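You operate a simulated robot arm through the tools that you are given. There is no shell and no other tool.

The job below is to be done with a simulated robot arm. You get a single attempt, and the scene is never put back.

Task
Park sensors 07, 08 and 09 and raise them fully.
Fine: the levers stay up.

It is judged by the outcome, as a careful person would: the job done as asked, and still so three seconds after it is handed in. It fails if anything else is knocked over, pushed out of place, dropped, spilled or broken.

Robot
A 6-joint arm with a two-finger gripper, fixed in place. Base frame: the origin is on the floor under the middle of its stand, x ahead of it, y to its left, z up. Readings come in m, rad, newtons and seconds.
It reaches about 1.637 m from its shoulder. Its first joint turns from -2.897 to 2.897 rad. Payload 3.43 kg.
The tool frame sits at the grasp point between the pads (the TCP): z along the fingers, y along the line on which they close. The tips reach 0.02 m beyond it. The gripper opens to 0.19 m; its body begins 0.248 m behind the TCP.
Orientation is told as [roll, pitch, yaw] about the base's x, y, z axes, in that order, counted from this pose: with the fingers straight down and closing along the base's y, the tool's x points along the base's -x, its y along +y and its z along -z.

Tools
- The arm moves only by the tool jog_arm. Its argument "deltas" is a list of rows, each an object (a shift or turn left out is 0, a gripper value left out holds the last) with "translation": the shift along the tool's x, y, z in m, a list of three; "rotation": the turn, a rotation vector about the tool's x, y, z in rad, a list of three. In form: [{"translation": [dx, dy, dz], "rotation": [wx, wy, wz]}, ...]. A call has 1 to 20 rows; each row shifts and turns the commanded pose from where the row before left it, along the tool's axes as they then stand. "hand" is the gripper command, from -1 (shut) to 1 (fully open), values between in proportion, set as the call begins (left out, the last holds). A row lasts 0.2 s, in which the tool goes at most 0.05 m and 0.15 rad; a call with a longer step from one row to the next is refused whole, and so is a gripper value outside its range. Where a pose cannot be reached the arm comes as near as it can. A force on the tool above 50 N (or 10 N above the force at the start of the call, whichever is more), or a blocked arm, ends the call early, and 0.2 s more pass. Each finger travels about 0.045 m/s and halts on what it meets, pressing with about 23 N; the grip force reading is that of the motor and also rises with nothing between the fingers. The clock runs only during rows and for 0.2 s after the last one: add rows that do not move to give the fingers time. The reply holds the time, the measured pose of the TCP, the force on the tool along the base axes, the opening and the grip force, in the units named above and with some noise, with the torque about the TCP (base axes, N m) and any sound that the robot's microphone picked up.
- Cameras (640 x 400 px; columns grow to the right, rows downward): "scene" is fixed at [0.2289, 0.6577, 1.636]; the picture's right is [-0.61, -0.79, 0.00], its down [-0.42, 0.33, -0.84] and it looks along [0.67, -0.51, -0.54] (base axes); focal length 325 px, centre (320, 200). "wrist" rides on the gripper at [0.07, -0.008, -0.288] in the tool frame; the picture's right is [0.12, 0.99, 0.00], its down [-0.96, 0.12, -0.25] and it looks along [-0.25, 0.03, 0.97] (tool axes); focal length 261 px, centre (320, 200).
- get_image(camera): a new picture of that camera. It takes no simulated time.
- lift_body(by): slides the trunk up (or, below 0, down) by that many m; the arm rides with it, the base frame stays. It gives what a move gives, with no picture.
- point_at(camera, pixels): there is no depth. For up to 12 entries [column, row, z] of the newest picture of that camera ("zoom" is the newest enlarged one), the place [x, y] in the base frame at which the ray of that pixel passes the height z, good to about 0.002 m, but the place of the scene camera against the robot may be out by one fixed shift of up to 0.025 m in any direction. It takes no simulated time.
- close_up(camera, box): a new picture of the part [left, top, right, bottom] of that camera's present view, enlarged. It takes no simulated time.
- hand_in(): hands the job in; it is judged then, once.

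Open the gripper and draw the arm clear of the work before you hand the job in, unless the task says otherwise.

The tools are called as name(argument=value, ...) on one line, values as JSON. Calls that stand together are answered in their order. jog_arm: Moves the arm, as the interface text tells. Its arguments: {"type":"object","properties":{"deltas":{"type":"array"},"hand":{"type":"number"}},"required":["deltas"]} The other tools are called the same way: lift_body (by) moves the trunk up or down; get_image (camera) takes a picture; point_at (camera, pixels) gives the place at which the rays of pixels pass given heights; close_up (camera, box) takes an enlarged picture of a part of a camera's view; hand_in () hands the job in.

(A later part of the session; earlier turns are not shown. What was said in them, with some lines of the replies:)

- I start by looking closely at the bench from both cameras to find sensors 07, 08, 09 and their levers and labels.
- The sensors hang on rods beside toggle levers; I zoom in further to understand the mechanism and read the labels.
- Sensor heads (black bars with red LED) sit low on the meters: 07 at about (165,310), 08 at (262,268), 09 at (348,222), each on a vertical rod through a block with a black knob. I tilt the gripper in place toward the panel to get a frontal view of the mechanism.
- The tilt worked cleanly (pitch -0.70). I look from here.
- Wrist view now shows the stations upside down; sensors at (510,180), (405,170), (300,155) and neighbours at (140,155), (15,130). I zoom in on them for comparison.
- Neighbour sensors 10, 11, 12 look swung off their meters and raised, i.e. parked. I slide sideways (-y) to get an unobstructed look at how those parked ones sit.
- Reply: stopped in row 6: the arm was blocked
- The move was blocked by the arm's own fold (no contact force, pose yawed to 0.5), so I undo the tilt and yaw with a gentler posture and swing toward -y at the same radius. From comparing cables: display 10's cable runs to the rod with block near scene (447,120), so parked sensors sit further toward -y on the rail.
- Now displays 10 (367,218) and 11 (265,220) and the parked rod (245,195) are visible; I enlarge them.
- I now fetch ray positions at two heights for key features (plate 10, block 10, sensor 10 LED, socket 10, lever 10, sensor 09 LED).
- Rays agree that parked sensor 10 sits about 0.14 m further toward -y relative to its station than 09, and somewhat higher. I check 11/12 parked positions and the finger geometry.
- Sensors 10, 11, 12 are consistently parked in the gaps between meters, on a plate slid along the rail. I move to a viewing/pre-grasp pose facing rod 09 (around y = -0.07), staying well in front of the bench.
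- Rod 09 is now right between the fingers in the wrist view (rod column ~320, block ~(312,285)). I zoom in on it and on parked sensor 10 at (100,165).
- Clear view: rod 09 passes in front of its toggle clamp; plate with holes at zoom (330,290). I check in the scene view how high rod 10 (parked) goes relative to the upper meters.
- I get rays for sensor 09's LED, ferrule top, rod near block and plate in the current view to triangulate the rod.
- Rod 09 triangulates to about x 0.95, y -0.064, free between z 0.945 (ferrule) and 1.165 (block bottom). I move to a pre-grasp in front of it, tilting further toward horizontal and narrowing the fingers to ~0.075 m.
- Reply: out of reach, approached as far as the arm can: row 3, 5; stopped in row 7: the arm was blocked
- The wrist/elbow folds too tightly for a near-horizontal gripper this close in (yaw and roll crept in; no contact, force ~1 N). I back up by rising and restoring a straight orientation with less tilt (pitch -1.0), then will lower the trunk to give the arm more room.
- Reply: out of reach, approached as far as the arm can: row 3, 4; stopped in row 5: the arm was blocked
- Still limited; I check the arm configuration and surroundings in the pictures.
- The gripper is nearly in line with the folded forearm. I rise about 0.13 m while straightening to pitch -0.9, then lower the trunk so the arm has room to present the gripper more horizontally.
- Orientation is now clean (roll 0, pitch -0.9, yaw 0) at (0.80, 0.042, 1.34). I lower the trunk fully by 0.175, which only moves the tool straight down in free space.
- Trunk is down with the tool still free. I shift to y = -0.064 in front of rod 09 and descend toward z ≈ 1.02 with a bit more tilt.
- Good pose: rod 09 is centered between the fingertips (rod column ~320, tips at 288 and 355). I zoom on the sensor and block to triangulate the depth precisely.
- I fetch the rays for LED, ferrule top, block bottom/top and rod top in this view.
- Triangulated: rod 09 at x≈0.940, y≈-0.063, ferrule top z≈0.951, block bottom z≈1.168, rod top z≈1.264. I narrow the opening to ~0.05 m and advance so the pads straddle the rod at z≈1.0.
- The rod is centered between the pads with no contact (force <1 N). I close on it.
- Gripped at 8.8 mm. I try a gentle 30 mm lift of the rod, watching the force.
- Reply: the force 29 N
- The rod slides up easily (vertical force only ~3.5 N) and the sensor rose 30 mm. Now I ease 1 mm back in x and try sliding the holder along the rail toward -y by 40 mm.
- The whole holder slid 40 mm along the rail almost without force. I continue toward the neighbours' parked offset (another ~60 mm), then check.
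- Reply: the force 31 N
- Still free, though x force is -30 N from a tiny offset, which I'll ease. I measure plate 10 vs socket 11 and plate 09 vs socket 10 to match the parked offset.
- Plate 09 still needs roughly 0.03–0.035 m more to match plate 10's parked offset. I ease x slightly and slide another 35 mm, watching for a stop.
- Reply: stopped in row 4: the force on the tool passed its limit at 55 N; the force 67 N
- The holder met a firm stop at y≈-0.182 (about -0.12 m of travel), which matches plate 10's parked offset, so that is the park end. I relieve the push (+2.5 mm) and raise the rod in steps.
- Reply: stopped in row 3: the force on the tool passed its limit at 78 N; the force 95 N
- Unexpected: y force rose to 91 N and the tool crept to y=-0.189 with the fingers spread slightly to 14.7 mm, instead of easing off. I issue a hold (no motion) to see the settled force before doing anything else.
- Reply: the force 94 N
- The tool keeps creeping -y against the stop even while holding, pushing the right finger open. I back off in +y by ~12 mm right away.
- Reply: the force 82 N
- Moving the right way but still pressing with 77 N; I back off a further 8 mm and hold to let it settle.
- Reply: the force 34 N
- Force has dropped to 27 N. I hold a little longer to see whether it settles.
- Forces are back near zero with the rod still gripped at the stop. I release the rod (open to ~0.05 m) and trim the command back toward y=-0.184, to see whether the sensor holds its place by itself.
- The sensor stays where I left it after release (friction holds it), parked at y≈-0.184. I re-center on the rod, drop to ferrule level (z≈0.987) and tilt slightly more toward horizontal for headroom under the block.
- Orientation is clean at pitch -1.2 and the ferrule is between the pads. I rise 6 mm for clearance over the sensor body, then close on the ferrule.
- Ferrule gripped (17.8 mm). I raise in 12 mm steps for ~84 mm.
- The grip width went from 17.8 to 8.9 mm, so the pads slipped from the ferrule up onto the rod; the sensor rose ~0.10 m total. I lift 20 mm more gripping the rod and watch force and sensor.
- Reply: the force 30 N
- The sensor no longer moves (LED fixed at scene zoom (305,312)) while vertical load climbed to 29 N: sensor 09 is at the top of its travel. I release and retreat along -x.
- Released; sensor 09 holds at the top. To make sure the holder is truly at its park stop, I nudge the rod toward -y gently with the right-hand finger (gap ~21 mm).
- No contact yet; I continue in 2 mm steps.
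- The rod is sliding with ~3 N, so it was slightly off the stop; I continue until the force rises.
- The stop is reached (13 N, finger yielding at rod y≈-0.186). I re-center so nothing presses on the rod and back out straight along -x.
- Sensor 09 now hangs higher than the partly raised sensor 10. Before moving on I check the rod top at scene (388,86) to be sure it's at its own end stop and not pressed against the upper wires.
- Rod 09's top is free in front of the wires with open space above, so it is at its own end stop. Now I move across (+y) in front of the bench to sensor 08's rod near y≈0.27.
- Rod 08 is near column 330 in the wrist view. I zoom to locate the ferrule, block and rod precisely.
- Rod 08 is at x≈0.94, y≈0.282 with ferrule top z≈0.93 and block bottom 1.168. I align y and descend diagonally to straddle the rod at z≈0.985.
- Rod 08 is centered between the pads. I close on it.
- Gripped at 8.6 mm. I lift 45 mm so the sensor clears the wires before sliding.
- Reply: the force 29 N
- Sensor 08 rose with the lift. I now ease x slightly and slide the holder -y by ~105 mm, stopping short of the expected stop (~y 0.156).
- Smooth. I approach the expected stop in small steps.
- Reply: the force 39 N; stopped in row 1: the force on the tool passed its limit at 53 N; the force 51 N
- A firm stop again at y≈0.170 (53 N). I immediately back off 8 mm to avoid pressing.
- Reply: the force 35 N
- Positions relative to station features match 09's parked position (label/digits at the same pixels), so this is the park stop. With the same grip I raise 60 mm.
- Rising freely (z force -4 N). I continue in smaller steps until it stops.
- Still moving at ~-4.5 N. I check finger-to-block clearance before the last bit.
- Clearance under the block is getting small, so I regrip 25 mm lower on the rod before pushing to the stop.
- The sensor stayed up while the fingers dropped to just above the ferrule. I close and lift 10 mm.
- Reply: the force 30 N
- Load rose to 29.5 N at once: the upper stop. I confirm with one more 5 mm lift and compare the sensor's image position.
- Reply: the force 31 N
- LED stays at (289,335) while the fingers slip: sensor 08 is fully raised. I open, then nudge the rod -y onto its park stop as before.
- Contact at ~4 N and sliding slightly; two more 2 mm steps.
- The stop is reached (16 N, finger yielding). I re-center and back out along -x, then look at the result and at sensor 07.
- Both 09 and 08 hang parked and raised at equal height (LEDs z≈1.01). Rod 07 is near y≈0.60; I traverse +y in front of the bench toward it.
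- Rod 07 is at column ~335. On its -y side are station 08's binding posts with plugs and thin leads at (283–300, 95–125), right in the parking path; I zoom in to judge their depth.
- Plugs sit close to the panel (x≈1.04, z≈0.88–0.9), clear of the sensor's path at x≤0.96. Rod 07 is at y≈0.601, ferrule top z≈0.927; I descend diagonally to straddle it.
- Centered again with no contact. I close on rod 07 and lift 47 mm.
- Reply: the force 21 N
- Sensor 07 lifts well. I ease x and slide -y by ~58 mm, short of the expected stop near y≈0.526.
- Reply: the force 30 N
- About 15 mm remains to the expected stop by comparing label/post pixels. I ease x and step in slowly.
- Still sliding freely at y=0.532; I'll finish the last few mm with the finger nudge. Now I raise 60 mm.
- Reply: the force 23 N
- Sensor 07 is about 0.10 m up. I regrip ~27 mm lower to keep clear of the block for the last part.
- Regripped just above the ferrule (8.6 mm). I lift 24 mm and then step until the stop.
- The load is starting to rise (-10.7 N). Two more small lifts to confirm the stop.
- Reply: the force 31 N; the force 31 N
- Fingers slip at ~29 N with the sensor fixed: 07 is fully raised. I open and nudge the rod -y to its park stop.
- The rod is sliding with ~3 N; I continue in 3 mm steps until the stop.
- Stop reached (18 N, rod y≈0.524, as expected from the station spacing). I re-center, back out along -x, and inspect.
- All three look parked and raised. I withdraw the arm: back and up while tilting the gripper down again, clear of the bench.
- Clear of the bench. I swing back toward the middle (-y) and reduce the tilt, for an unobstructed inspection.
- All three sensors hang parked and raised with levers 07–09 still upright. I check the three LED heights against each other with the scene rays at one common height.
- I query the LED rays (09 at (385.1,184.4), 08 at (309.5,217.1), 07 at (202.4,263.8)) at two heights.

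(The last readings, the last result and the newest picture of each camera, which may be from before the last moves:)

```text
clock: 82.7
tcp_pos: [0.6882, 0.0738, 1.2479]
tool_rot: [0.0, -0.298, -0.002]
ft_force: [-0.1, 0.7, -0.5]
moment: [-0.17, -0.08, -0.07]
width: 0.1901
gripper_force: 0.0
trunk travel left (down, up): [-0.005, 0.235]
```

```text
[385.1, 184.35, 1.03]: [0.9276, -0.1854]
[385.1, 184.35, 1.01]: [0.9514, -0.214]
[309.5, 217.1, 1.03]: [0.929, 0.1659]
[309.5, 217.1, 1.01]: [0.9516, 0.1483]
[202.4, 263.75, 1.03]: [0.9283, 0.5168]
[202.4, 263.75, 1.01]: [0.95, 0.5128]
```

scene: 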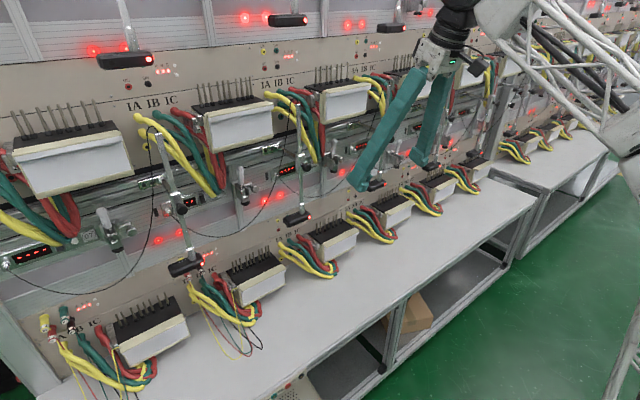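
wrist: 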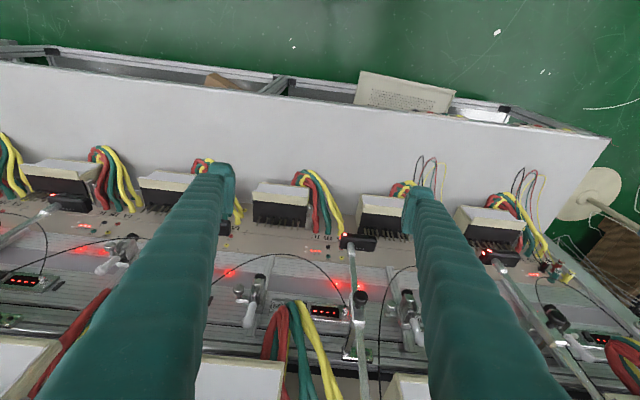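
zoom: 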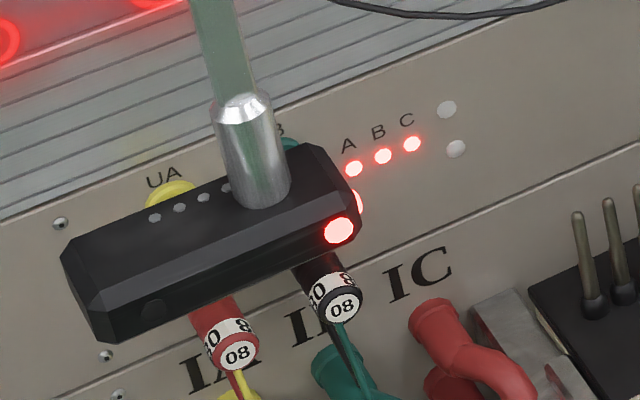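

All three LEDs lie at the same height (x agrees within 1.5 mm at z 1.03) with equal 0.351 m spacing, so all are at the same park and top stops. I draw the open gripper further back and up, away from the bench.

jog_arm(deltas=[{"translation": [0.0257, 0, -0.0288], "rotation": [0, 0.08, 0]}, {"translation": [0.0257, 0, -0.0288], "rotation": [0, 0.08, 0]}, {"translation": [0.0257, 0, -0.0288], "rotation": [0, 0.08, 0]}, {}], hand=1)

get_image(camera="scene")

get_image(camera="wrist")

```text
clock: 83.7
tcp_pos: [0.5827, 0.0735, 1.2185]
tool_rot: [0.005, -0.084, -0.005]
ft_force: [-0.1, 1.0, 0.2]
moment: [0.02, -0.01, 0.02]
width: 0.19
gripper_force: 0.1
out of reach, approached as far as the arm can: row 2, 3
trunk travel left (down, up): [-0.005, 0.235]
```

```text
taken
```

scene: 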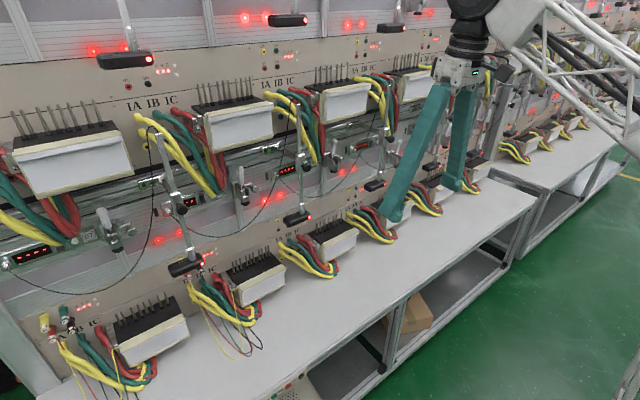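

```text
taken
```

wrist: 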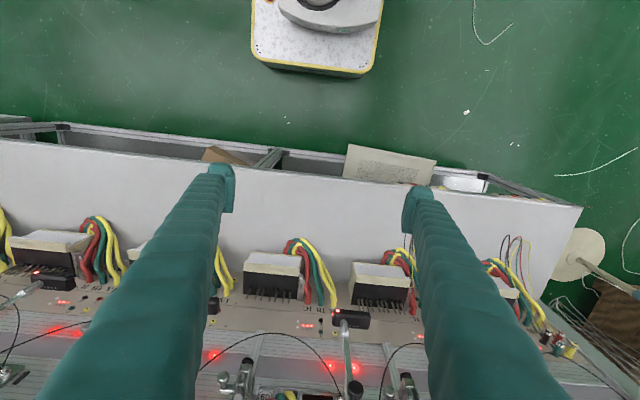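

The arm is clear and open, sensors unchanged (LEDs at (385,184), (309,217), (202,264)). One hold to confirm everything is settled.

jog_arm(deltas=[{}, {}, {}, {}, {}])

close_up(camera="scene", box=[80, 70, 420, 300])

```text
clock: 84.9
tcp_pos: [0.5838, 0.0748, 1.2183]
tool_rot: [0.004, -0.085, -0.004]
ft_force: [-0.5, -0.9, -0.3]
moment: [0.01, 0.01, 0.01]
width: 0.1899
gripper_force: 0.0
trunk travel left (down, up): [-0.005, 0.235]
```

```text
1.74 times, centred on (250, 185) of scene
```

zoom: 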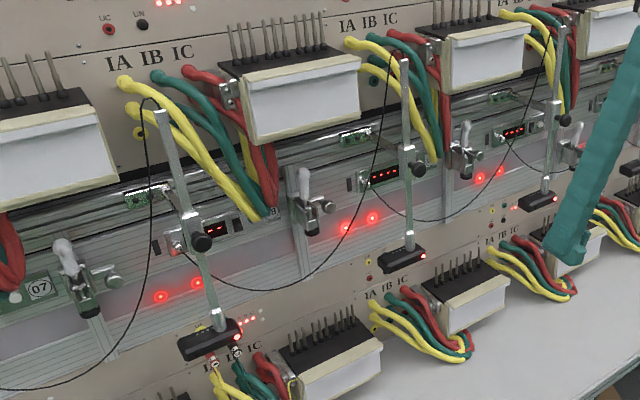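

The arm is still, forces are near zero, and sensors 07, 08 and 09 hang parked and fully raised. Their levers are upright and nothing else has moved, so I hand in the job.

hand_in()

```text
The job is handed in.
```

Sensors 07, 08 and 09 are parked and fully raised, and I have handed the job in.

- **Parked:** each holder was slid along its rail until it met its end stop. That is the same spot where neighbour 10 already sits parked.
- **Raised:** each rod was lifted until it would go no higher. The three sensors ended level with each other to within a couple of millimetres, and each stayed up after I let go.
- **Levers:** 07, 08 and 09 are still up.

While sliding 09 and 08 I hit their end stops hard enough to trip the force limit. The highest reading was about 91 N on 09 before I backed off. I saw no damage or shift afterwards, and nothing else on the bench was moved.

The gripper is open and the arm is drawn back from the bench. The trunk is still about 0.17 m lower than where it started.
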